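You operate a simulated robot arm through the tools that you are given. There is no shell and no other tool. Be economical: measure what you need, move in short steps, check, and stop when the job is done.

You run a simulated two-armed robot. Do the job below in one go: nothing can be reset, and whatever is moved stays where it is left.

JOB
Take the card from the top of the grey cart and put it on the bottom shelf of the grey cart. Then turn the belt speed knob to 5. Then put the pink roller from the steel top of the small winder on the middle shelf of the grey cart. Then turn the turns dial to 360 turns. Then shut the cupboard door of the cream cabinet. Then take the white cloth and leave it on the steel tray on the right end of the steel bench. Then take the yellow card and put it on top of the yellow rack. Then put the pink job card on the top of the green bench. The order counts.

Only the result counts: the job must be done as asked and must still hold three seconds after the hand-in. Knocking over, shifting, dropping, spilling or breaking anything else fails it. Flat cloth is picked up by pressing the open fingertips on it (5 to 10 N) and closing them slowly along it; thin cloth reads only 2 to 8 mm in the jaws.

ROBOT AND FRAMES
Two 7-joint arms with two-finger parallel grippers on one trunk, on a base that drives. Base frame: it is fixed to the floor where the robot stands at the start and does not move with it; the origin is under the middle of the robot, x ahead of it, y to its left, z up; the surface under the hand at the start is at about z = 860. Readings come in mm, degrees, newtons and seconds.
The left shoulder is at the start at [70, 130, 1101], the right one opposite. With the tool pointing down near the work surface each hand reaches from about 220 to 520 mm from the robot's upright axis, wherever it stands, measured 20 degrees to its own side. Places, roughly: belt speed knob [-1300, 1400, 900]; bottom shelf of the grey cart [500, 0, 100]; card [500, 250, 750]; cupboard door of the cream cabinet [-100, 4000, 600]; middle shelf of the grey cart [500, 0, 500]; pink job card [-4250, -1000, 750]; pink roller (3x3x2 cm) [-900, 3000, 1000]; steel tray (16x22x2 cm) [-2400, -1500, 800]; top of the green bench [-3900, 800, 800]; turns dial [-800, 3500, 1000]; white cloth (7x9x3 cm) [-1500, -1700, 800]; yellow card [-3000, -1500, 1250]; yellow rack (13x19x12 cm) [-1800, -1300, 800]. Payload 1.57 kg a hand.
Tool frame (each hand has its own): the origin (TCP) lies between the finger pads and is the grasp point; the fingertips stand 30 mm ahead of it; z points along the fingers, y is the line along which they close. The gripper opens to 80 mm. The fingers are 17 mm wide and 12 mm thick; the gripper's body (40 by 82 mm) begins 80 mm behind the TCP.
Orientation is that of the tool frame in the base frame, as [roll, pitch, yaw] about the fixed x, y, z axes, in that order (R = Rz(yaw) Ry(pitch) Rx(roll)). With the fingers straight down and closing along the base's y, the tool's x points along the base's -x, its y along +y and its z along -z.

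CONTROLS
- The arms move only by the tool play_rows. It takes "left_rows", "right_rows" or both (then of equal length, played together; a hand with none holds still); each is text: rows parted by semicolons, each of 7 numbers parted by spaces: the turn, a rotation vector about the base's x, y, z in units of 180 degrees (1.0 is 180 degrees), then the shift along the base's x, y, z in units of 300 mm (1.0 is 300 mm), then the finger opening in cm, from 0 to 8. In form: ax ay az tx ty tz gripper; .... A call has 1 to 8 rows; each row is the pose to reach, as a shift and turn from the pose commanded when the call began. A call with a number of a shift or a turn outside -1 to 1 is refused whole. Rows are played at 5 a second. More than 50 mm and 8.6 degrees between two rows, or a gripper value outside its range, and nothing of the call is played. A pose out of reach is approached as far as the arm can. The call stops where the force on the tool passes 40 N (or 10 N more than at its start, if that is more) or the arm is blocked; 0.2 s more then pass. Each finger travels about 108 mm/s and halts on what it meets, pressing with about 31 N; the grip force reading is that of the motor and also rises with nothing between the fingers. The clock runs only during rows and for 0.2 s after the last one: add rows that repeat a pose to give the fingers time. The reply holds the time, the measured pose of the TCP, the force on the tool along the base axes, the opening and the grip force, in the units named above and with some noise, with the torque about the TCP (base axes, N m) and any sound that the robot's microphone picked up.
- Cameras (640 x 400 px; columns grow to the right, rows downward): "scene" is now at [127.3, 8.7, 1306.9]; the picture's right is [0.11, -0.99, 0.00], its down [-0.77, -0.08, -0.64] and it looks along [0.63, 0.07, -0.77] (base axes); focal length 214 px, centre (320, 200). "left" rides on the left gripper at [72, 7, -122] in its tool frame; the picture's right is [-0.09, 1.00, 0.00], its down [-0.84, -0.08, -0.54] and it looks along [-0.54, -0.05, 0.84] (tool axes); focal length 238 px, centre (320, 200). "right" rides on the right gripper at [72, -7, -122] in its tool frame; the picture's right is [0.09, 1.00, 0.00], its down [-0.84, 0.08, -0.54] and it looks along [-0.54, 0.05, 0.84] (tool axes); focal length 238 px, centre (320, 200). There is no depth. A picture from a camera that has moved, and an enlarged one, comes with that camera's place and axes in the base frame and with its lens.
- snapshot(camera): a new picture of that camera. It takes no simulated time.
- move_column(by): slides the trunk up (or, below 0, down) by that many mm; the arms and the scene camera ride with it, the base frame stays. It gives what a move gives, with no picture.
- steer(legs): drives the robot by 1 to 6 legs, each [ahead, left, turn to the left] in mm, mm and degrees, along the robot's own axes; the way and the turn of a leg run together, so that a leg with both is an arc; at most 1500 mm and 180 degrees a leg. The arms and the cameras ride along, it lands a little off, and it stops where it bumps. It gives what a move gives.
- turn_head(pan, tilt): turns the head with the scene camera to pan (to the left, within 86 degrees either way) and tilt (down, from -29 to 69), counted from straight ahead of the robot. It gives what a move gives.
- close_up(camera, box): a new picture of the part [left, top, right, bottom] of that camera's present view, enlarged. It takes no simulated time.
- job_done(): hands the job in; it is judged then, once.

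Work in short steps. Places have to be worked out from the pictures, the camera data and where the tool is seen: move nearer, look again, correct. Check each grasp and each placing, and mend what went wrong. You have 196 turns and 192 pictures in all, those below and enlarged ones among them. Open the grippers and draw the arms clear of the work before you hand the job in, unless the task says otherwise; then end with one line.

The tools are called by a JSON object that holds its "api" and its "payload". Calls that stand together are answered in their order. play_rows: Moves the arms, as the interface text tells. Its arguments: {"type":"object","properties":{"left_rows":{"type":"string"},"right_rows":{"type":"string"}},"required":[]} The other tools are called the same way: move_column (by) slides the trunk up or down; steer (legs) drives the base; turn_head (pan, tilt) turns the head that bears the scene camera; snapshot (camera) takes a picture; close_up (camera, box) takes an enlarged picture of a part of a camera's view; job_done () hands the job in.

At the start:

```text
time: 0.0
left_tool_pos: [405.2, 205.2, 1128.2]
left_orientation: [-179.9, 0.0, -179.9]
left_ft_force: [0.0, 1.2, 0.2]
left_ft_torque: [0.0, -0.01, -0.01]
left_width: 80.4
left_grasp_force: 0.0
right_tool_pos: [366.3, -122.5, 1150.1]
right_orientation: [179.8, 0.1, -179.9]
right_ft_force: [0.0, -0.2, 0.1]
right_ft_torque: [-0.02, 0.01, 0.04]
right_width: 79.9
right_grasp_force: 0.1
trunk travel left (down, up): [-739.0, 201.0]
robot x, y, heading: [-0.3, 3.1, -0.2]
head pan, tilt: [6.1, 50.5]
```

scene: 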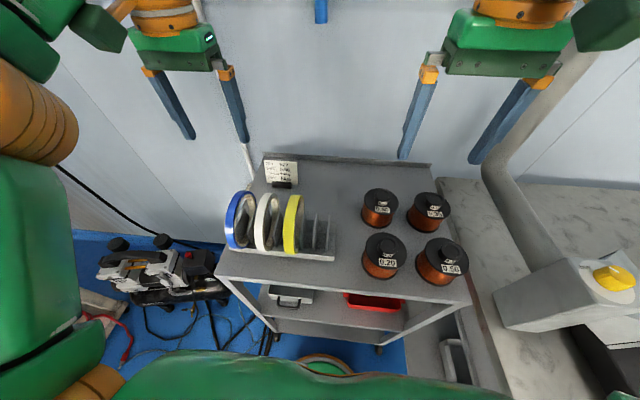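
right: 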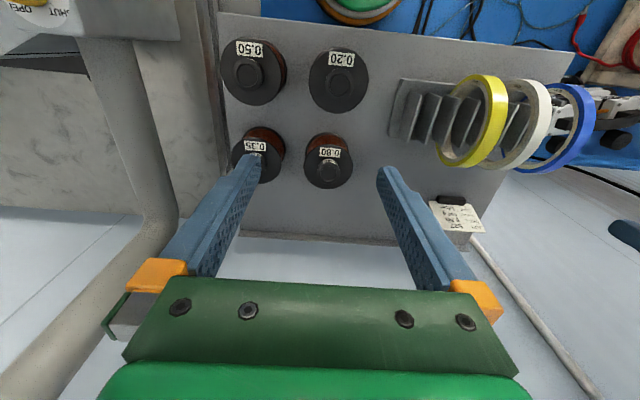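
left: 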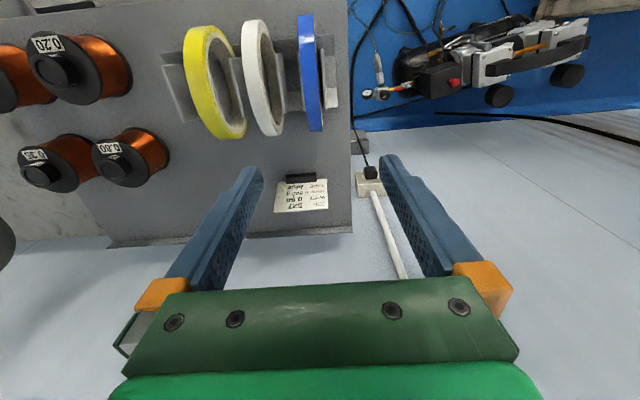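

The card lies near the far-left corner of the cart top with a dark clip on it. I take enlarged views to locate it and the shelves.

{"api": "close_up", "payload": {"camera": "left", "box": [220, 130, 380, 230]}}

{"api": "close_up", "payload": {"camera": "scene", "box": [200, 140, 480, 380]}}

```text
4.00 times, centred on (300, 180) of left
camera zoom: at [333.4, 212.0, 1248.3], right [0.09, 1.0, 0.0], down [0.84, -0.07, 0.54], along [0.54, -0.05, -0.84], focal length 953 px, centre (400, 280)
```

zoom: 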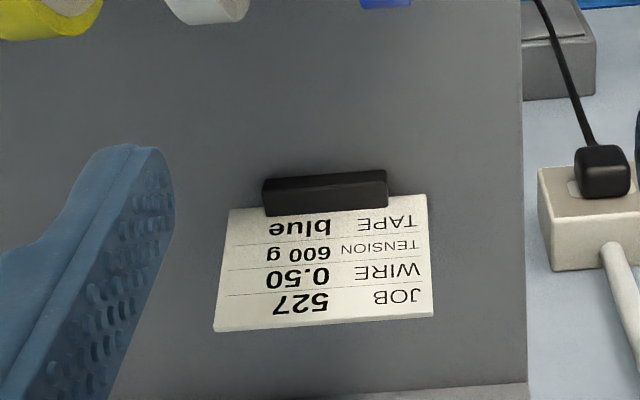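

```text
1.67 times, centred on (340, 260) of scene
camera zoom: at [127.3, 8.7, 1306.9], right [0.11, -0.99, 0.0], down [-0.77, -0.08, -0.64], along [0.63, 0.07, -0.77], focal length 358 px, centre (287, 100)
```

zoom: 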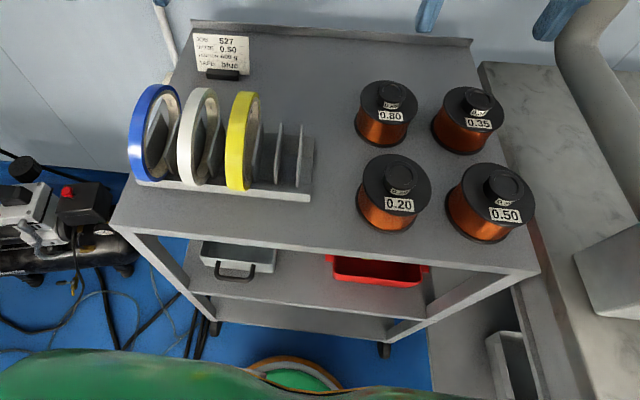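

Triangulating, the block on the card is about [526, 161, 868], 56 mm long along y, with the cart top near z 860. I move the left hand above it, tilted 25° forward.

{"api": "play_rows", "payload": {"left_rows": "0 -0.028 0 0.073 -0.029 -0.1 8; 0 -0.056 0 0.145 -0.059 -0.2 8; 0 -0.083 0 0.218 -0.088 -0.3 8; 0 -0.111 0 0.29 -0.118 -0.4 8; 0 -0.139 0 0.363 -0.147 -0.53 8; 0 -0.139 0 0.363 -0.147 -0.53 8"}}

{"api": "snapshot", "payload": {"camera": "left"}}

{"api": "snapshot", "payload": {"camera": "scene"}}

```text
time: 1.4
left_tool_pos: [514.8, 163.1, 969.3]
left_orientation: [-179.8, 25.1, -179.7]
left_ft_force: [0.0, 0.7, 0.5]
left_ft_torque: [-0.04, 0.04, 0.0]
left_width: 80.0
left_grasp_force: 0.0
right_tool_pos: [364.0, -123.0, 1149.9]
right_orientation: [179.9, 0.0, 179.9]
right_ft_force: [0.6, -0.2, -0.3]
right_ft_torque: [0.01, -0.04, 0.01]
right_width: 79.8
right_grasp_force: 0.0
trunk travel left (down, up): [-739.0, 201.0]
robot x, y, heading: [1.5, 3.0, -0.3]
head pan, tilt: [6.1, 50.5]
```

```text
186 pictures are left
camera left: at [398.2, 171.3, 1048.9], right [0.08, 1.0, 0.04], down [0.53, -0.07, 0.85], along [0.85, -0.05, -0.53], focal length 238 px, centre (320, 200)
```

left: 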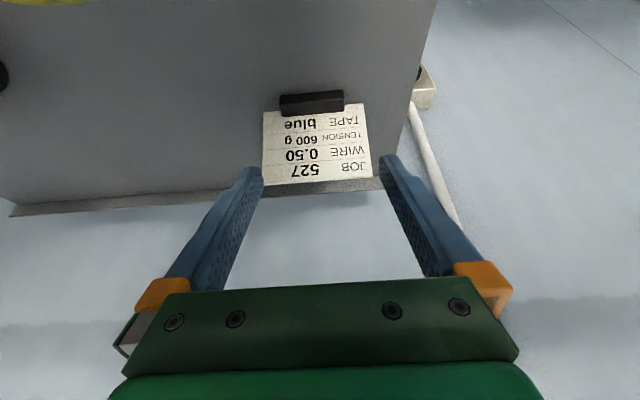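

```text
185 pictures are left
camera scene: at [126.9, 8.6, 1307.0], right [0.11, -0.99, 0.0], down [-0.77, -0.08, -0.64], along [0.63, 0.07, -0.77], focal length 214 px, centre (320, 200)
```

scene: 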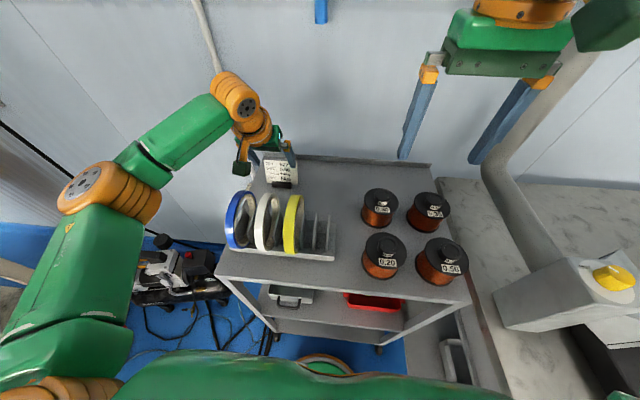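

The block is at about [528, 160, 868]; I descend 75 mm straight down and close.

{"api": "play_rows", "payload": {"left_rows": "0 0 0 0.003 -0.008 -0.1 8; 0 0 0 0.005 -0.008 -0.19 8; 0 0 0 0.005 -0.008 -0.25 8; 0 0 0 0.005 -0.008 -0.25 8; 0 0 0 0.005 -0.008 -0.25 6; 0 0 0 0.005 -0.008 -0.25 5; 0 0 0 0.005 -0.008 -0.25 5"}}

{"api": "snapshot", "payload": {"camera": "left"}}

```text
time: 3.0
left_tool_pos: [515.3, 159.7, 893.2]
left_orientation: [-179.9, 25.0, -179.9]
left_ft_force: [0.7, 0.0, 0.4]
left_ft_torque: [0.02, 0.01, -0.03]
left_width: 54.8
left_grasp_force: 31.0
right_tool_pos: [365.9, -120.9, 1150.5]
right_orientation: [179.8, 0.1, 179.9]
right_ft_force: [0.7, -0.9, -0.4]
right_ft_torque: [-0.02, -0.01, -0.01]
right_width: 80.1
right_grasp_force: 0.2
trunk travel left (down, up): [-739.0, 201.0]
robot x, y, heading: [-2.7, -1.7, 0.1]
head pan, tilt: [6.1, 50.5]
```

```text
184 pictures are left
camera left: at [399.1, 166.9, 973.1], right [0.08, 1.0, 0.04], down [0.53, -0.07, 0.84], along [0.84, -0.05, -0.53], focal length 238 px, centre (320, 200)
```

left: 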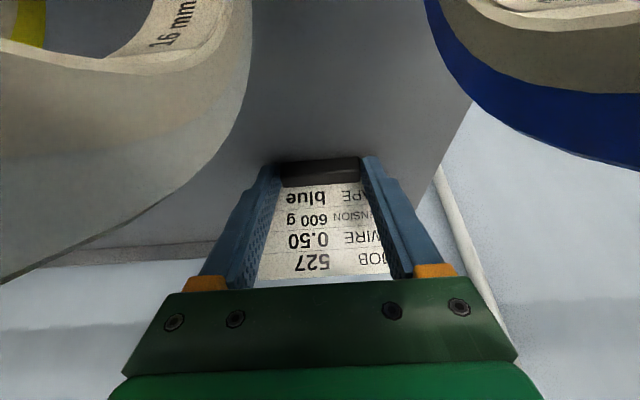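

The block is gripped at 54.8 mm. I lift 200 mm and draw back.

{"api": "play_rows", "payload": {"left_rows": "0 0 0 0 0 0.15 5; 0 0 0 0 0 0.3 5; 0 0 0 0 0 0.45 5; 0 0 0 0 0 0.6 5; 0 0 0 -0.13 0 0.7 5; 0 0 0 -0.28 0 0.7 5; 0 0 0 -0.43 0 0.7 5; 0 0 0 -0.43 0 0.7 5"}}

{"api": "turn_head", "payload": {"pan": 0, "tilt": 50}}

{"api": "snapshot", "payload": {"camera": "left"}}

{"api": "snapshot", "payload": {"camera": "scene"}}

```text
time: 4.8
left_tool_pos: [383.0, 155.5, 1102.1]
left_orientation: [-179.9, 24.9, -179.7]
left_ft_force: [-0.7, 1.4, -1.4]
left_ft_torque: [0.0, 0.03, 0.02]
left_width: 54.8
left_grasp_force: 31.1
right_tool_pos: [364.1, -121.3, 1150.2]
right_orientation: [179.9, 0.0, -180.0]
right_ft_force: [-1.0, 0.3, 0.3]
right_ft_torque: [-0.03, -0.01, 0.03]
right_width: 79.9
right_grasp_force: 0.1
trunk travel left (down, up): [-739.0, 201.0]
robot x, y, heading: [2.4, 2.0, -0.0]
head pan, tilt: [6.1, 50.5]
```

```text
time: 5.5
left_tool_pos: [384.2, 156.5, 1102.4]
left_orientation: [-179.9, 25.1, -179.8]
left_ft_force: [0.0, -0.2, -0.8]
left_ft_torque: [-0.01, -0.01, 0.01]
left_width: 55.0
left_grasp_force: 31.0
right_tool_pos: [364.0, -123.3, 1149.1]
right_orientation: [179.8, 0.1, -180.0]
right_ft_force: [-1.4, -0.3, -0.6]
right_ft_torque: [-0.02, 0.01, -0.01]
right_width: 79.9
right_grasp_force: 0.1
trunk travel left (down, up): [-739.0, 201.0]
robot x, y, heading: [0.3, -2.9, -0.2]
head pan, tilt: [0.0, 50.0]
```

```text
183 pictures are left
camera left: at [267.0, 163.4, 1181.7], right [0.08, 1.0, 0.04], down [0.53, -0.07, 0.84], along [0.84, -0.05, -0.53], focal length 238 px, centre (320, 200)
```

left: 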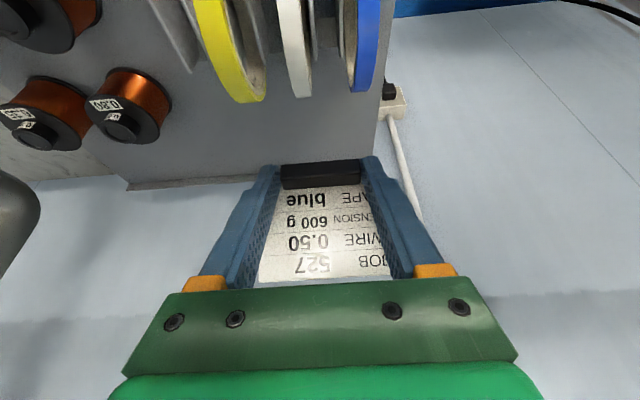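

```text
182 pictures are left
camera scene: at [128.6, 0.6, 1307.6], right [0.0, -1.0, 0.0], down [-0.77, 0.0, -0.64], along [0.64, 0.0, -0.77], focal length 214 px, centre (320, 200)
```

scene: 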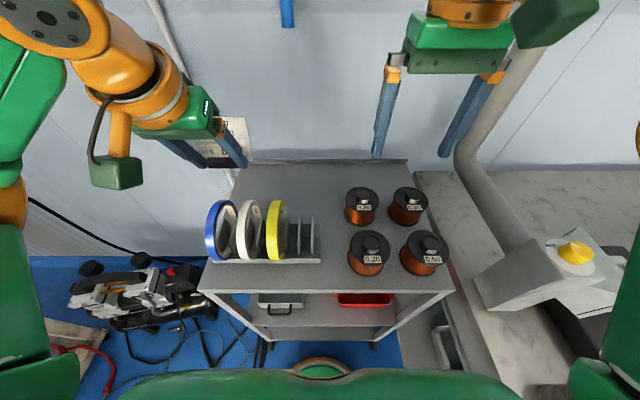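

The card is firmly held. I back off 400 mm from the cart and lower the trunk to look at the shelves.

{"api": "steer", "payload": {"legs": [[-400, 0, 0]]}}

{"api": "move_column", "payload": {"by": -550}}

{"api": "turn_head", "payload": {"pan": 0, "tilt": 35}}

{"api": "snapshot", "payload": {"camera": "scene"}}

{"api": "snapshot", "payload": {"camera": "left"}}

```text
time: 8.0
left_tool_pos: [-20.1, 155.8, 1102.7]
left_orientation: [-179.9, 24.9, 180.0]
left_ft_force: [1.2, -0.8, -0.2]
left_ft_torque: [-0.01, 0.01, 0.04]
left_width: 54.6
left_grasp_force: 30.9
right_tool_pos: [-40.2, -123.5, 1149.7]
right_orientation: [-180.0, 0.0, 179.6]
right_ft_force: [-0.4, -0.1, 0.2]
right_ft_torque: [-0.02, 0.0, 0.04]
right_width: 80.1
right_grasp_force: 0.1
trunk travel left (down, up): [-739.0, 201.0]
robot x, y, heading: [-405.8, 1.1, -0.4]
head pan, tilt: [0.0, 50.0]
```

```text
refused: -550 is not a number from -400 to 400
```

```text
time: 8.8
left_tool_pos: [-20.9, 155.7, 1103.4]
left_orientation: [-179.9, 25.0, 180.0]
left_ft_force: [0.0, 0.7, -0.5]
left_ft_torque: [0.01, -0.04, 0.05]
left_width: 54.9
left_grasp_force: 31.0
right_tool_pos: [-42.1, -123.1, 1149.1]
right_orientation: [179.9, 0.2, 179.8]
right_ft_force: [0.4, 0.5, -0.1]
right_ft_torque: [0.01, 0.03, -0.01]
right_width: 80.1
right_grasp_force: 0.0
trunk travel left (down, up): [-739.0, 201.0]
robot x, y, heading: [-404.0, 0.6, -0.2]
head pan, tilt: [0.0, 35.0]
```

```text
181 pictures are left
camera scene: at [-266.8, 0.9, 1329.3], right [0.0, -1.0, 0.0], down [-0.57, 0.0, -0.82], along [0.82, 0.0, -0.57], focal length 214 px, centre (320, 200)
```

scene: 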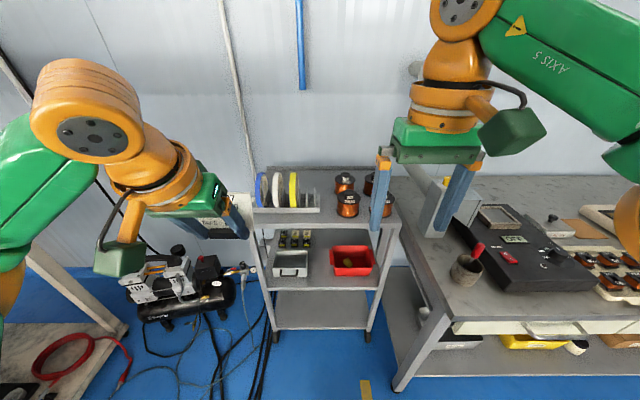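

```text
180 pictures are left
camera left: at [-138.6, 163.2, 1181.8], right [0.09, 1.0, 0.04], down [0.53, -0.08, 0.85], along [0.84, -0.05, -0.53], focal length 238 px, centre (320, 200)
```

left: 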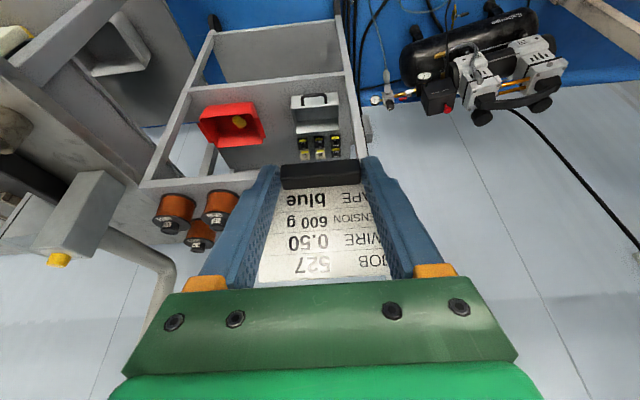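

The bottom shelf is empty, near z 150 (middle near 490, front edge x≈265). I lower the trunk in two steps and look again.

{"api": "move_column", "payload": {"by": -400}}

{"api": "move_column", "payload": {"by": -280}}

{"api": "turn_head", "payload": {"pan": 0, "tilt": 30}}

{"api": "snapshot", "payload": {"camera": "scene"}}

{"api": "snapshot", "payload": {"camera": "left"}}

```text
time: 12.6
left_tool_pos: [-22.2, 154.4, 702.6]
left_orientation: [-179.8, 24.9, 180.0]
left_ft_force: [0.6, -1.0, -0.5]
left_ft_torque: [0.03, 0.03, -0.02]
left_width: 54.8
left_grasp_force: 30.8
right_tool_pos: [-43.0, -123.1, 750.0]
right_orientation: [180.0, 0.0, 179.7]
right_ft_force: [-0.3, 0.0, -0.8]
right_ft_torque: [-0.03, 0.0, 0.0]
right_width: 80.1
right_grasp_force: 0.0
trunk travel left (down, up): [-339.0, 601.0]
robot x, y, heading: [-408.4, -0.4, -0.3]
head pan, tilt: [0.0, 35.0]
```

```text
time: 15.4
left_tool_pos: [-21.2, 154.9, 422.1]
left_orientation: [-179.9, 25.0, 179.9]
left_ft_force: [-0.5, 0.4, -0.4]
left_ft_torque: [0.02, -0.01, -0.02]
left_width: 54.9
left_grasp_force: 30.6
right_tool_pos: [-42.7, -122.1, 470.6]
right_orientation: [180.0, 0.1, 179.7]
right_ft_force: [0.0, 0.1, -0.5]
right_ft_torque: [0.0, -0.03, 0.0]
right_width: 80.1
right_grasp_force: 0.0
trunk travel left (down, up): [-59.0, 881.0]
robot x, y, heading: [-404.2, 3.3, -0.3]
head pan, tilt: [0.0, 35.0]
```

```text
time: 16.1
left_tool_pos: [-21.3, 156.4, 422.7]
left_orientation: [-179.9, 25.0, 179.9]
left_ft_force: [-0.2, 0.6, -0.1]
left_ft_torque: [-0.02, 0.05, 0.01]
left_width: 54.9
left_grasp_force: 31.2
right_tool_pos: [-42.2, -121.6, 470.6]
right_orientation: [179.9, 0.1, 179.7]
right_ft_force: [0.5, -0.3, -0.3]
right_ft_torque: [0.0, -0.02, 0.03]
right_width: 79.8
right_grasp_force: 0.1
trunk travel left (down, up): [-59.0, 881.0]
robot x, y, heading: [-406.2, 3.3, -0.5]
head pan, tilt: [0.0, 30.0]
```

```text
179 pictures are left
camera scene: at [-264.2, 0.8, 657.1], right [0.0, -1.0, 0.0], down [-0.5, 0.0, -0.87], along [0.87, 0.0, -0.5], focal length 214 px, centre (320, 200)
```

scene: 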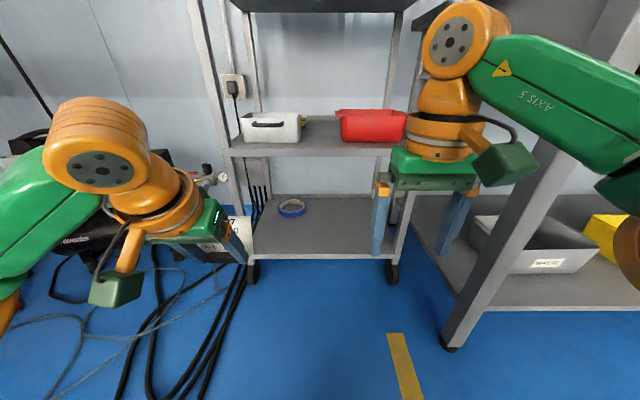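

```text
178 pictures are left
camera left: at [-138.4, 163.2, 501.7], right [0.09, 1.0, 0.04], down [0.53, -0.08, 0.84], along [0.84, -0.05, -0.53], focal length 238 px, centre (320, 200)
```

left: 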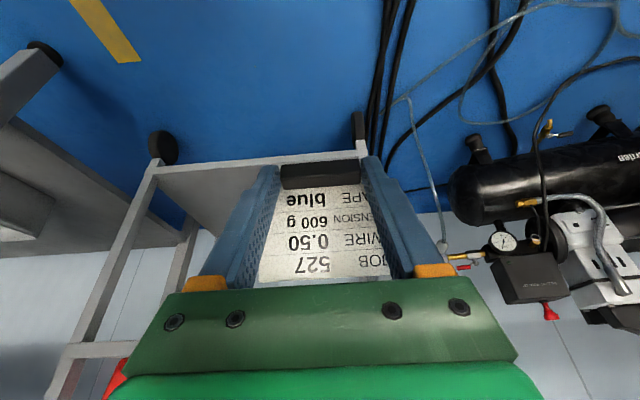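

The bottom shelf top is at z≈143 with a blue tape roll near [560, 127]. I tilt the left hand to 45° and pull the right hand back 90 mm, then drive ahead.

{"api": "play_rows", "payload": {"left_rows": "0 -0.037 0 0 -0.05 -0.1 5; 0 -0.074 0 0 -0.1 -0.2 5; 0 -0.111 0 0 -0.13 -0.3 5; 0 -0.111 0 0 -0.13 -0.4 5; 0 -0.111 0 0 -0.13 -0.5 5; 0 -0.111 0 0 -0.13 -0.57 5", "right_rows": "0 0 0 -0.1 0 0 8; 0 0 0 -0.2 0 0 8; 0 0 0 -0.3 0 0 8; 0 0 0 -0.3 0 0 8; 0 0 0 -0.3 0 0 8; 0 0 0 -0.3 0 0 8"}}

{"api": "snapshot", "payload": {"camera": "scene"}}

```text
time: 17.5
left_tool_pos: [-20.4, 116.9, 251.8]
left_orientation: [-179.9, 45.0, 179.9]
left_ft_force: [-0.7, 0.3, -0.6]
left_ft_torque: [-0.01, 0.01, -0.01]
left_width: 54.8
left_grasp_force: 30.9
right_tool_pos: [-131.3, -123.2, 471.6]
right_orientation: [179.9, 0.1, 179.7]
right_ft_force: [0.4, -0.5, -1.4]
right_ft_torque: [-0.01, -0.01, 0.0]
right_width: 80.3
right_grasp_force: 0.1
trunk travel left (down, up): [-59.0, 881.0]
robot x, y, heading: [-405.7, 1.2, -0.3]
head pan, tilt: [0.0, 30.0]
```

```text
177 pictures are left
camera scene: at [-264.2, 0.8, 657.2], right [0.0, -1.0, 0.0], down [-0.5, 0.0, -0.87], along [0.87, 0.0, -0.5], focal length 214 px, centre (320, 200)
```

scene: 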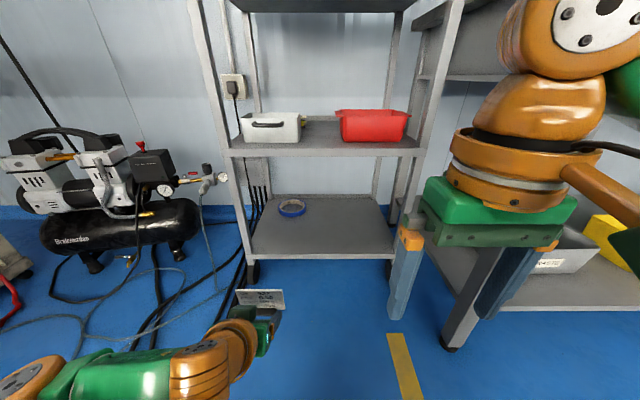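

Card is level at z≈230, above the shelf height. I drive ahead 250 mm so the hand comes in over the shelf's front.

{"api": "steer", "payload": {"legs": [[250, 0, 0]]}}

{"api": "snapshot", "payload": {"camera": "scene"}}

{"api": "snapshot", "payload": {"camera": "left"}}

```text
time: 19.3
left_tool_pos: [237.7, 112.0, 251.0]
left_orientation: [-179.9, 44.9, 179.6]
left_ft_force: [0.0, 0.6, -0.5]
left_ft_torque: [-0.01, -0.01, -0.04]
left_width: 54.9
left_grasp_force: 31.6
right_tool_pos: [125.4, -125.5, 472.6]
right_orientation: [179.9, 0.1, 179.5]
right_ft_force: [0.2, -0.4, 0.1]
right_ft_torque: [-0.02, -0.02, -0.01]
right_width: 80.1
right_grasp_force: 0.2
trunk travel left (down, up): [-59.0, 881.0]
robot x, y, heading: [-148.2, 0.6, -0.5]
head pan, tilt: [0.0, 30.0]
```

```text
176 pictures are left
camera scene: at [-6.7, -1.6, 657.1], right [-0.01, -1.0, 0.0], down [-0.5, 0.0, -0.87], along [0.87, -0.01, -0.5], focal length 214 px, centre (320, 200)
```

scene: 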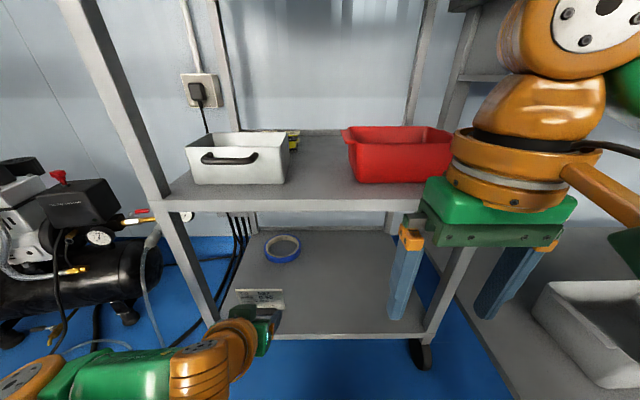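

```text
175 pictures are left
camera left: at [100.6, 121.5, 286.4], right [0.07, 1.0, 0.06], down [0.21, -0.08, 0.97], along [0.98, -0.06, -0.21], focal length 238 px, centre (320, 200)
```

left: 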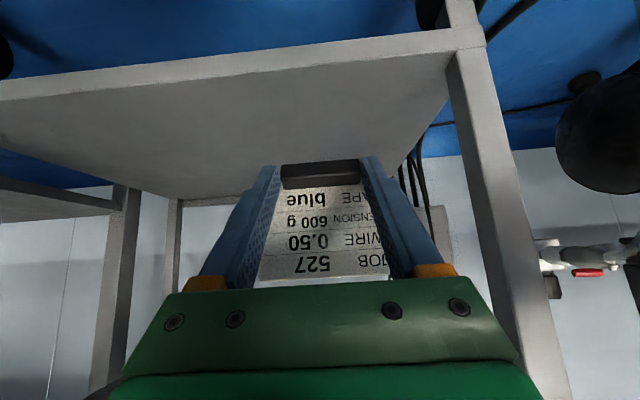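

Front edge at x≈258. I move in 85 mm, 15 mm right, then lower 76 mm.

{"api": "play_rows", "payload": {"left_rows": "0 0 0 0.14 -0.03 0 5; 0 0 0 0.285 -0.05 0 5; 0 0 0 0.285 -0.05 -0.1 5; 0 0 0 0.285 -0.05 -0.18 5; 0 0 0 0.285 -0.05 -0.23 5; 0 0 0 0.285 -0.05 -0.255 5; 0 0 0 0.285 -0.05 -0.255 5"}}

{"api": "snapshot", "payload": {"camera": "left"}}

{"api": "snapshot", "payload": {"camera": "scene"}}

```text
time: 20.9
left_tool_pos: [322.2, 96.5, 175.3]
left_orientation: [-179.9, 45.0, 179.6]
left_ft_force: [-0.6, 0.6, 0.1]
left_ft_torque: [0.01, 0.04, 0.02]
left_width: 55.1
left_grasp_force: 31.2
right_tool_pos: [124.6, -125.6, 469.7]
right_orientation: [179.9, 0.1, 179.5]
right_ft_force: [-0.1, 0.3, 0.6]
right_ft_torque: [0.0, -0.01, 0.01]
right_width: 79.9
right_grasp_force: 0.0
trunk travel left (down, up): [-59.0, 881.0]
robot x, y, heading: [-146.7, -1.2, -0.5]
head pan, tilt: [0.0, 30.0]
```

```text
174 pictures are left
camera left: at [184.5, 105.1, 209.3], right [0.07, 1.0, 0.06], down [0.21, -0.08, 0.97], along [0.98, -0.06, -0.21], focal length 238 px, centre (320, 200)
```

left: 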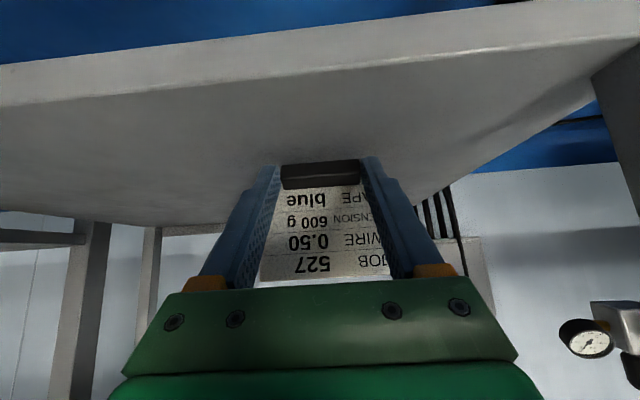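

```text
173 pictures are left
camera scene: at [-6.7, -1.6, 657.1], right [-0.01, -1.0, 0.0], down [-0.5, 0.0, -0.87], along [0.87, -0.01, -0.5], focal length 214 px, centre (320, 200)
```

scene: 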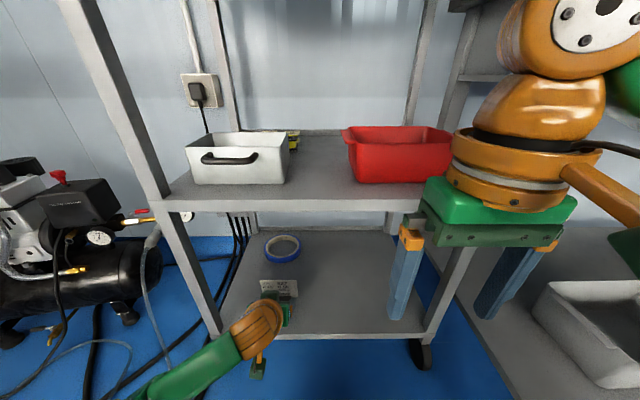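

No contact yet. I lower gently in 3 mm steps until contact.

{"api": "play_rows", "payload": {"left_rows": "0 0 0 0 0 -0.01 5; 0 0 0 0 0 -0.02 5; 0 0 0 0 0 -0.03 5; 0 0 0 0 0 -0.03 5"}}

```text
time: 21.9
left_tool_pos: [323.0, 97.9, 167.4]
left_orientation: [-179.9, 45.1, 179.7]
left_ft_force: [0.3, 0.5, 2.7]
left_ft_torque: [-0.05, -0.06, 0.0]
left_width: 54.9
left_grasp_force: 31.1
right_tool_pos: [124.4, -126.1, 472.4]
right_orientation: [179.9, 0.1, 179.5]
right_ft_force: [-0.2, 0.2, 0.4]
right_ft_torque: [0.03, 0.02, -0.01]
right_width: 79.8
right_grasp_force: 0.0
trunk travel left (down, up): [-59.0, 881.0]
robot x, y, heading: [-149.9, 2.7, -0.4]
head pan, tilt: [0.0, 30.0]
```

About 3 N of contact: the block is on the shelf. I open and look.

{"api": "play_rows", "payload": {"left_rows": "0 0 0 0 0 0 6.5; 0 0 0 0 0 0 8; 0 0 0 0 0 0.005 8; 0 0 0 0 0 0.005 8"}}

{"api": "snapshot", "payload": {"camera": "left"}}

```text
time: 22.9
left_tool_pos: [324.0, 98.2, 167.6]
left_orientation: [-179.9, 44.9, 179.6]
left_ft_force: [-0.7, 0.2, 0.3]
left_ft_torque: [0.0, -0.02, 0.0]
left_width: 80.2
left_grasp_force: 0.0
right_tool_pos: [125.6, -125.9, 471.4]
right_orientation: [179.8, 0.1, 179.5]
right_ft_force: [-0.9, -1.1, -0.5]
right_ft_torque: [-0.01, -0.01, 0.0]
right_width: 79.9
right_grasp_force: 0.1
trunk travel left (down, up): [-59.0, 881.0]
robot x, y, heading: [-145.6, -3.7, -0.4]
head pan, tilt: [0.0, 30.0]
```

```text
172 pictures are left
camera left: at [185.8, 106.3, 202.1], right [0.07, 1.0, 0.06], down [0.21, -0.08, 0.97], along [0.98, -0.06, -0.21], focal length 238 px, centre (320, 200)
```

left: 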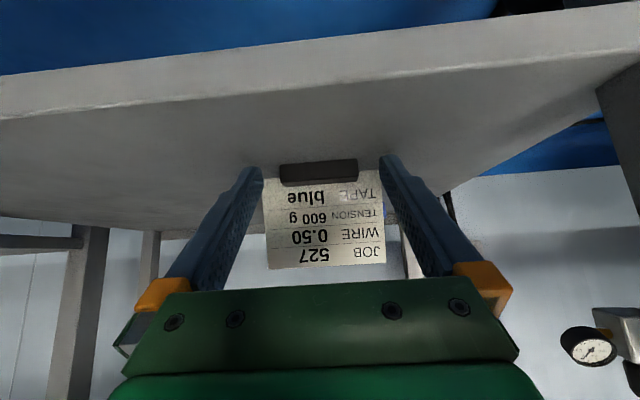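

The card seems to be an upright card standing in its black foot. I look closer from the scene camera to see that it stands.

{"api": "close_up", "payload": {"camera": "scene", "box": [220, 220, 340, 340]}}

{"api": "close_up", "payload": {"camera": "left", "box": [240, 140, 400, 280]}}

```text
3.33 times, centred on (280, 280) of scene
camera zoom: at [-6.8, -1.6, 657.1], right [-0.01, -1.0, 0.0], down [-0.5, 0.0, -0.87], along [0.87, -0.01, -0.5], focal length 715 px, centre (453, -67)
```

zoom: 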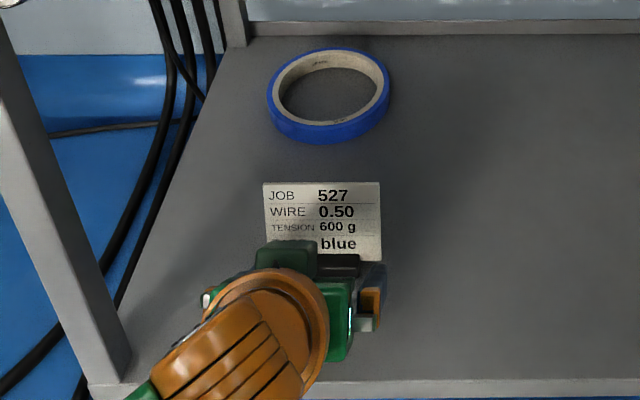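

```text
2.86 times, centred on (320, 210) of left
camera zoom: at [185.8, 106.3, 202.1], right [0.07, 1.0, 0.06], down [0.21, -0.08, 0.97], along [0.98, -0.06, -0.21], focal length 681 px, centre (320, 171)
```

zoom: 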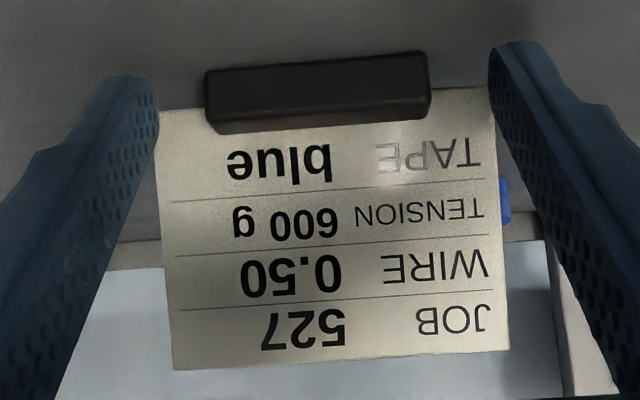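

The card stands on the bottom shelf. I withdraw the hand back and up along its axis.

{"api": "play_rows", "payload": {"left_rows": "0 0 0 -0.1 0 0.06 8; 0 0 0 -0.2 0 0.16 8; 0 0 0 -0.32 0 0.24 8; 0 0 0 -0.45 0 0.3 8"}}

{"api": "steer", "payload": {"legs": [[-300, 0, 0]]}}

{"api": "snapshot", "payload": {"camera": "scene"}}

```text
time: 23.9
left_tool_pos: [215.0, 82.3, 256.5]
left_orientation: [179.8, 44.8, 179.5]
left_ft_force: [0.3, -0.6, -0.1]
left_ft_torque: [-0.03, 0.0, 0.03]
left_width: 79.8
left_grasp_force: 0.1
left hand out of reach, approached as far as the arm can: row 4
right_tool_pos: [125.2, -126.7, 471.5]
right_orientation: [179.9, 0.2, 179.4]
right_ft_force: [-0.4, -0.6, -0.3]
right_ft_torque: [-0.02, 0.0, -0.02]
right_width: 80.2
right_grasp_force: 0.0
trunk travel left (down, up): [-59.0, 881.0]
robot x, y, heading: [-149.0, -2.3, -0.5]
head pan, tilt: [0.0, 30.0]
```

```text
time: 26.0
left_tool_pos: [-90.5, 86.2, 255.2]
left_orientation: [180.0, 44.9, 179.5]
left_ft_force: [0.3, -0.2, -0.5]
left_ft_torque: [0.0, 0.03, 0.0]
left_width: 80.1
left_grasp_force: 0.2
right_tool_pos: [-178.3, -123.4, 473.4]
right_orientation: [180.0, 0.1, 179.5]
right_ft_force: [-0.8, 0.0, 0.8]
right_ft_torque: [0.02, -0.01, 0.01]
right_width: 80.2
right_grasp_force: 0.1
trunk travel left (down, up): [-59.0, 881.0]
robot x, y, heading: [-450.4, 2.3, -0.7]
head pan, tilt: [0.0, 30.0]
```

```text
169 pictures are left
camera scene: at [-311.2, 1.2, 657.1], right [-0.01, -1.0, 0.0], down [-0.5, 0.0, -0.87], along [0.87, -0.01, -0.5], focal length 214 px, centre (320, 200)
```

scene: 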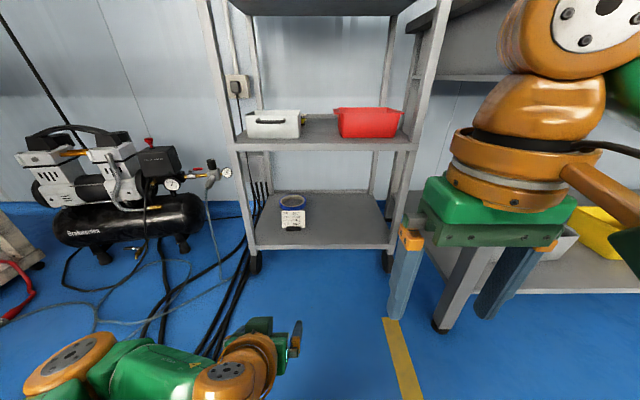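

The card stands alone on the shelf. I raise the trunk back, then look around towards the left for the belt speed knob.

{"api": "move_column", "payload": {"by": 400}}

{"api": "move_column", "payload": {"by": 280}}

{"api": "play_rows", "payload": {"left_rows": "0 0.045 0 0 0.05 0.1 8; 0 0.09 0 0 0.1 0.2 8; 0 0.135 0 0 0.15 0.3 8; 0 0.18 0 0 0.2 0.4 8; 0 0.22 0 -0.05 0.2 0.5 8; 0 0.25 0 -0.05 0.2 0.6 8; 0 0.25 0 -0.05 0.2 0.6 8"}}

{"api": "turn_head", "payload": {"pan": 80, "tilt": 20}}

{"api": "snapshot", "payload": {"camera": "scene"}}

```text
time: 29.8
left_tool_pos: [-90.1, 84.1, 657.2]
left_orientation: [180.0, 44.9, 179.5]
left_ft_force: [0.1, -0.8, -1.0]
left_ft_torque: [0.02, -0.01, -0.02]
left_width: 79.9
left_grasp_force: 0.1
right_tool_pos: [-179.0, -123.6, 872.2]
right_orientation: [180.0, 0.0, 179.5]
right_ft_force: [0.4, 0.1, -0.1]
right_ft_torque: [-0.04, 0.07, -0.04]
right_width: 80.3
right_grasp_force: 0.0
trunk travel left (down, up): [-459.0, 481.0]
robot x, y, heading: [-452.2, -0.0, -0.6]
head pan, tilt: [0.0, 30.0]
```

```text
time: 32.7
left_tool_pos: [-90.2, 85.1, 935.6]
left_orientation: [-179.9, 44.9, 179.5]
left_ft_force: [0.2, 0.0, 0.3]
left_ft_torque: [0.02, 0.0, -0.01]
left_width: 80.1
left_grasp_force: 0.1
right_tool_pos: [-178.9, -123.5, 1150.8]
right_orientation: [179.8, 0.1, 179.6]
right_ft_force: [0.4, 0.1, -0.4]
right_ft_torque: [-0.01, 0.0, -0.03]
right_width: 80.1
right_grasp_force: 0.0
trunk travel left (down, up): [-739.0, 201.0]
robot x, y, heading: [-454.8, 4.6, -0.6]
head pan, tilt: [0.0, 30.0]
```

```text
time: 34.3
left_tool_pos: [-106.8, 144.4, 1116.8]
left_orientation: [-179.7, -0.3, 179.7]
left_ft_force: [-0.3, 0.7, 0.5]
left_ft_torque: [0.03, -0.02, 0.01]
left_width: 80.2
left_grasp_force: 0.0
right_tool_pos: [-178.6, -122.9, 1151.4]
right_orientation: [179.8, 0.1, 179.5]
right_ft_force: [0.1, -0.9, 0.0]
right_ft_torque: [0.02, 0.01, 0.0]
right_width: 80.0
right_grasp_force: 0.1
trunk travel left (down, up): [-739.0, 201.0]
robot x, y, heading: [-449.0, 3.0, -0.5]
head pan, tilt: [0.0, 30.0]
```

```text
time: 35.8
left_tool_pos: [-106.2, 145.4, 1116.8]
left_orientation: [-179.8, -0.1, 179.7]
left_ft_force: [-0.1, 0.1, 0.1]
left_ft_torque: [0.0, 0.0, 0.01]
left_width: 80.0
left_grasp_force: 0.1
right_tool_pos: [-179.3, -123.3, 1151.1]
right_orientation: [180.0, 0.0, 179.4]
right_ft_force: [-0.5, -0.3, -0.2]
right_ft_torque: [-0.01, 0.04, -0.03]
right_width: 80.0
right_grasp_force: 0.1
trunk travel left (down, up): [-739.0, 201.0]
robot x, y, heading: [-452.8, -0.8, -0.5]
head pan, tilt: [80.0, 20.0]
```

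```text
168 pictures are left
camera scene: at [-384.5, 93.5, 1353.2], right [0.98, -0.18, 0.0], down [-0.06, -0.34, -0.94], along [0.17, 0.92, -0.34], focal length 214 px, centre (320, 200)
```

scene: 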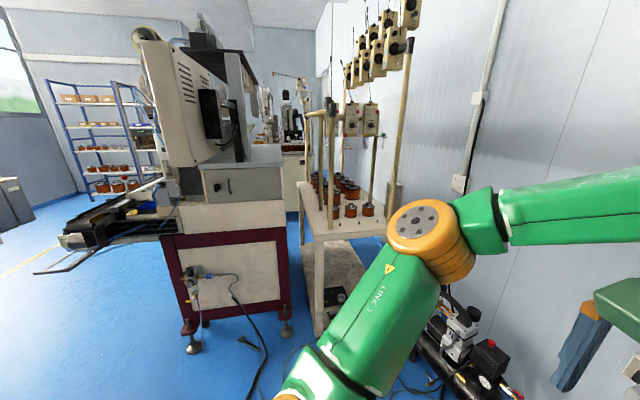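

A cream machine with a conveyor stands to the left. I turn the robot 90° left and look straight.

{"api": "steer", "payload": {"legs": [[-150, 0, 0], [0, 0, 100]]}}

{"api": "turn_head", "payload": {"pan": 0, "tilt": 20}}

{"api": "snapshot", "payload": {"camera": "scene"}}

```text
time: 41.6
left_tool_pos: [-826.1, 305.8, 1117.4]
left_orientation: [-179.8, -0.1, -76.5]
left_ft_force: [0.2, -0.5, 0.4]
left_ft_torque: [0.03, -0.01, 0.0]
left_width: 80.1
left_grasp_force: 0.2
right_tool_pos: [-550.1, 298.3, 1151.8]
right_orientation: [179.8, 0.1, -76.7]
right_ft_force: [0.0, 0.4, 0.6]
right_ft_torque: [0.02, 0.02, 0.01]
right_width: 80.0
right_grasp_force: 0.1
trunk travel left (down, up): [-739.0, 201.0]
robot x, y, heading: [-601.9, 2.2, 103.1]
head pan, tilt: [80.0, 20.0]
```

```text
time: 43.1
left_tool_pos: [-828.6, 304.6, 1117.5]
left_orientation: [-179.7, -0.1, -76.5]
left_ft_force: [-0.8, -0.4, -0.4]
left_ft_torque: [0.03, 0.01, -0.04]
left_width: 80.2
left_grasp_force: 0.0
right_tool_pos: [-551.0, 300.0, 1152.0]
right_orientation: [179.9, 0.1, -76.6]
right_ft_force: [-0.3, 0.5, -0.2]
right_ft_torque: [-0.03, -0.02, -0.01]
right_width: 79.7
right_grasp_force: 0.1
trunk travel left (down, up): [-739.0, 201.0]
robot x, y, heading: [-610.0, 0.7, 103.2]
head pan, tilt: [0.0, 20.0]
```

```text
167 pictures are left
camera scene: at [-638.0, 143.2, 1353.2], right [0.97, 0.23, 0.0], down [0.08, -0.33, -0.94], along [-0.22, 0.91, -0.34], focal length 214 px, centre (320, 200)
```

scene: 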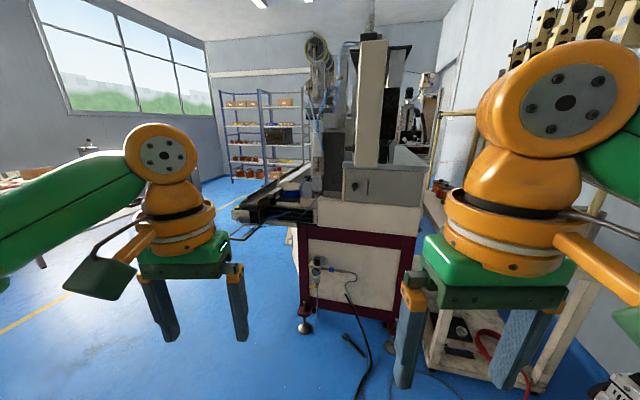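

I enlarge the machine area to find the belt speed knob.

{"api": "close_up", "payload": {"camera": "scene", "box": [225, 130, 435, 260]}}

```text
3.05 times, centred on (330, 195) of scene
camera zoom: at [-638.0, 143.2, 1353.2], right [0.97, 0.23, 0.0], down [0.08, -0.33, -0.94], along [-0.22, 0.91, -0.34], focal length 654 px, centre (290, 215)
```

zoom: 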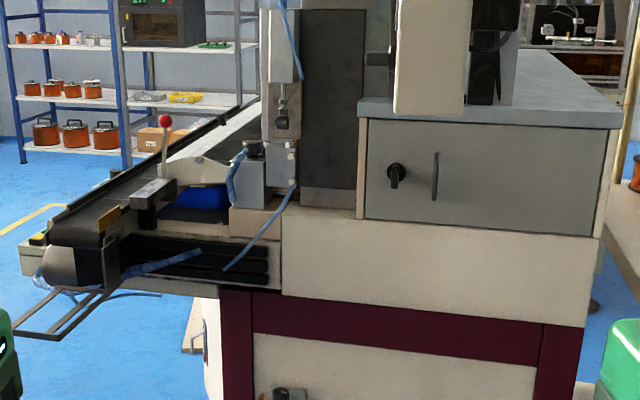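

The conveyor runs along y at x≈-1270, in front of the machine; its control side should face −x. I look left to plan a route.

{"api": "turn_head", "payload": {"pan": 55, "tilt": 25}}

{"api": "snapshot", "payload": {"camera": "scene"}}

```text
time: 44.3
left_tool_pos: [-827.6, 305.1, 1115.5]
left_orientation: [-179.8, -0.1, -76.4]
left_ft_force: [-0.1, 0.4, -0.1]
left_ft_torque: [-0.02, -0.01, 0.02]
left_width: 80.3
left_grasp_force: 0.0
right_tool_pos: [-549.2, 299.3, 1151.3]
right_orientation: [179.9, 0.1, -76.7]
right_ft_force: [0.1, 0.6, -0.2]
right_ft_torque: [0.01, 0.01, 0.02]
right_width: 79.8
right_grasp_force: 0.2
trunk travel left (down, up): [-739.0, 201.0]
robot x, y, heading: [-606.3, 2.7, 103.3]
head pan, tilt: [55.0, 25.0]
```

```text
165 pictures are left
camera scene: at [-702.1, 86.8, 1345.1], right [0.37, 0.93, 0.0], down [0.39, -0.16, -0.91], along [-0.84, 0.34, -0.42], focal length 214 px, centre (320, 200)
```

scene: 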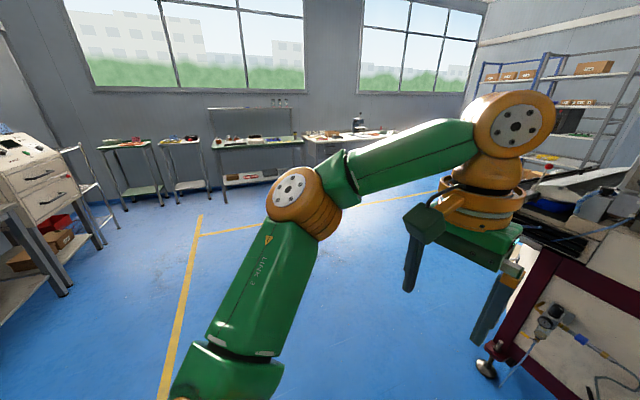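

The floor is free. I drive to about x -2020, face +x, and slide left to y≈1400.

{"api": "steer", "payload": {"legs": [[0, 1450, 0], [0, 0, -103.3], [0, 1500, 0], [0, 220, 0]]}}

{"api": "turn_head", "payload": {"pan": 0, "tilt": 25}}

{"api": "snapshot", "payload": {"camera": "scene"}}

```text
time: 64.1
left_tool_pos: [-1683.8, 1495.6, 1117.7]
left_orientation: [-179.9, -0.2, -179.6]
left_ft_force: [0.4, -0.6, 0.0]
left_ft_torque: [0.03, 0.0, -0.03]
left_width: 79.7
left_grasp_force: 0.1
right_tool_pos: [-1752.2, 1228.1, 1151.5]
right_orientation: [179.8, 0.1, -179.8]
right_ft_force: [0.1, -0.8, -0.7]
right_ft_torque: [-0.03, -0.01, 0.0]
right_width: 80.0
right_grasp_force: 0.0
trunk travel left (down, up): [-739.0, 201.0]
robot x, y, heading: [-2030.5, 1353.0, 0.1]
head pan, tilt: [55.0, 25.0]
```

```text
time: 65.3
left_tool_pos: [-1682.7, 1499.0, 1118.3]
left_orientation: [-179.7, -0.1, -179.5]
left_ft_force: [-0.5, 0.5, 0.0]
left_ft_torque: [-0.02, -0.03, -0.02]
left_width: 80.1
left_grasp_force: 0.0
right_tool_pos: [-1752.7, 1230.0, 1151.0]
right_orientation: [179.9, 0.1, -179.8]
right_ft_force: [0.2, 0.1, -0.6]
right_ft_torque: [0.0, -0.02, 0.0]
right_width: 80.0
right_grasp_force: 0.1
trunk travel left (down, up): [-739.0, 201.0]
robot x, y, heading: [-2028.0, 1354.9, 0.4]
head pan, tilt: [0.0, 25.0]
```

```text
164 pictures are left
camera scene: at [-1884.5, 1352.6, 1345.1], right [0.0, -1.0, 0.0], down [-0.42, 0.0, -0.91], along [0.91, 0.0, -0.42], focal length 214 px, centre (320, 200)
```

scene: 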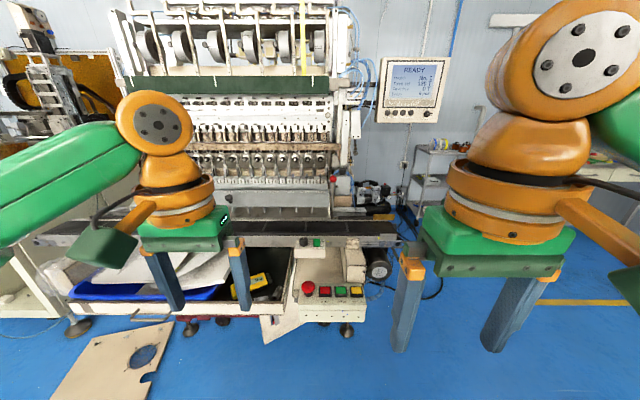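

{"api": "close_up", "payload": {"camera": "scene", "box": [220, 210, 420, 335]}}

```text
3.20 times, centred on (320, 272) of scene
camera zoom: at [-1884.5, 1352.6, 1345.1], right [0.0, -1.0, 0.0], down [-0.42, 0.0, -0.91], along [0.91, 0.0, -0.42], focal length 686 px, centre (320, -32)
```

zoom: 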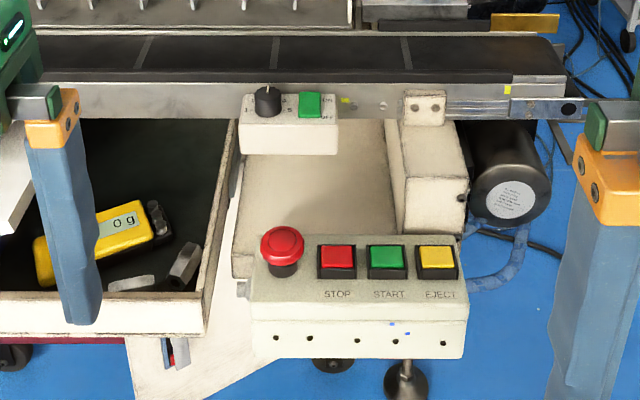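

The belt speed knob is the black one at about [-1264, 1409, 900], on a small box on the conveyor side. I drive ahead 250 mm and look closer.

{"api": "steer", "payload": {"legs": [[260, 0, 0]]}}

{"api": "snapshot", "payload": {"camera": "left"}}

{"api": "turn_head", "payload": {"pan": 0, "tilt": 45}}

{"api": "snapshot", "payload": {"camera": "scene"}}

```text
time: 67.2
left_tool_pos: [-1419.1, 1499.7, 1117.4]
left_orientation: [-179.8, 0.0, -179.7]
left_ft_force: [0.5, 0.9, 0.8]
left_ft_torque: [0.02, -0.01, -0.02]
left_width: 80.0
left_grasp_force: 0.0
right_tool_pos: [-1488.9, 1231.9, 1152.5]
right_orientation: [179.8, 0.3, -179.8]
right_ft_force: [-0.8, -0.3, -0.1]
right_ft_torque: [0.01, -0.01, 0.0]
right_width: 80.1
right_grasp_force: 0.1
trunk travel left (down, up): [-739.0, 201.0]
robot x, y, heading: [-1763.3, 1352.3, -0.1]
head pan, tilt: [0.0, 25.0]
```

```text
162 pictures are left
camera left: at [-1491.4, 1506.8, 1238.4], right [0.09, 1.0, 0.0], down [0.84, -0.07, 0.54], along [0.54, -0.05, -0.84], focal length 238 px, centre (320, 200)
```

left: 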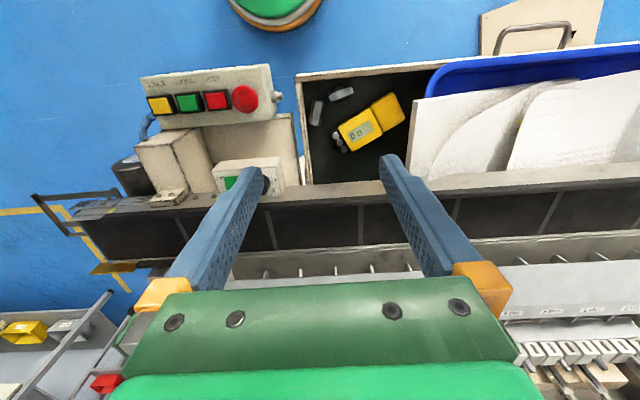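

```text
time: 68.0
left_tool_pos: [-1416.4, 1500.5, 1117.8]
left_orientation: [-179.8, -0.1, -179.6]
left_ft_force: [-0.7, -0.4, -0.1]
left_ft_torque: [0.01, 0.0, 0.01]
left_width: 80.1
left_grasp_force: 0.0
right_tool_pos: [-1486.6, 1231.1, 1151.3]
right_orientation: [179.9, 0.1, -179.7]
right_ft_force: [-0.2, -0.6, -0.4]
right_ft_torque: [-0.02, 0.0, 0.02]
right_width: 80.1
right_grasp_force: 0.1
trunk travel left (down, up): [-739.0, 201.0]
robot x, y, heading: [-1761.9, 1354.5, 0.3]
head pan, tilt: [0.0, 45.0]
```

```text
161 pictures are left
camera scene: at [-1629.5, 1353.3, 1314.6], right [0.0, -1.0, 0.0], down [-0.71, 0.0, -0.71], along [0.71, 0.0, -0.71], focal length 214 px, centre (320, 200)
```

scene: 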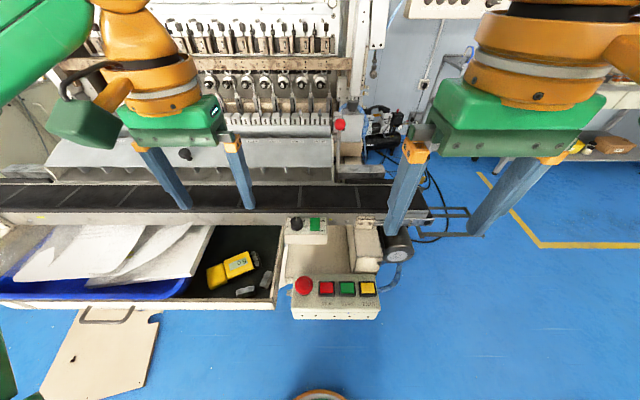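

{"api": "close_up", "payload": {"camera": "scene", "box": [275, 205, 339, 245]}}

{"api": "close_up", "payload": {"camera": "left", "box": [200, 140, 296, 200]}}

```text
10.00 times, centred on (307, 225) of scene
camera zoom: at [-1629.5, 1353.3, 1314.6], right [0.0, -1.0, 0.0], down [-0.71, 0.0, -0.71], along [0.71, 0.0, -0.71], focal length 2145 px, centre (450, -50)
```

zoom: 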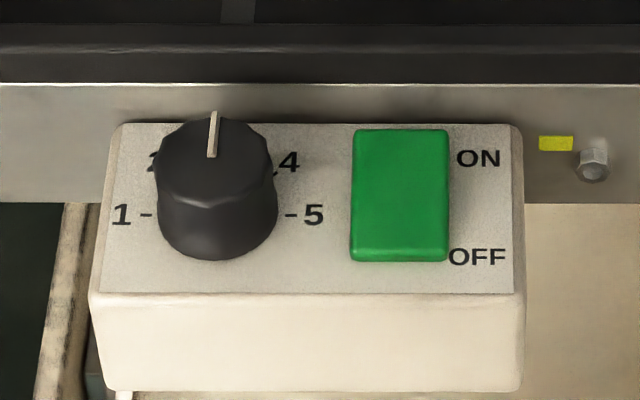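

```text
6.67 times, centred on (248, 170) of left
camera zoom: at [-1489.1, 1506.8, 1237.8], right [0.09, 1.0, 0.0], down [0.84, -0.07, 0.54], along [0.54, -0.05, -0.84], focal length 1589 px, centre (800, 400)
```

zoom: 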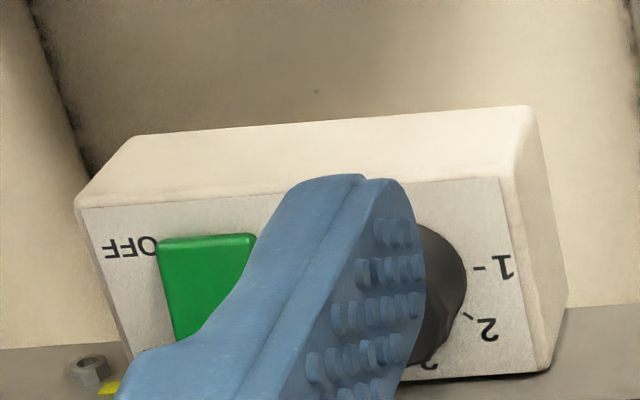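

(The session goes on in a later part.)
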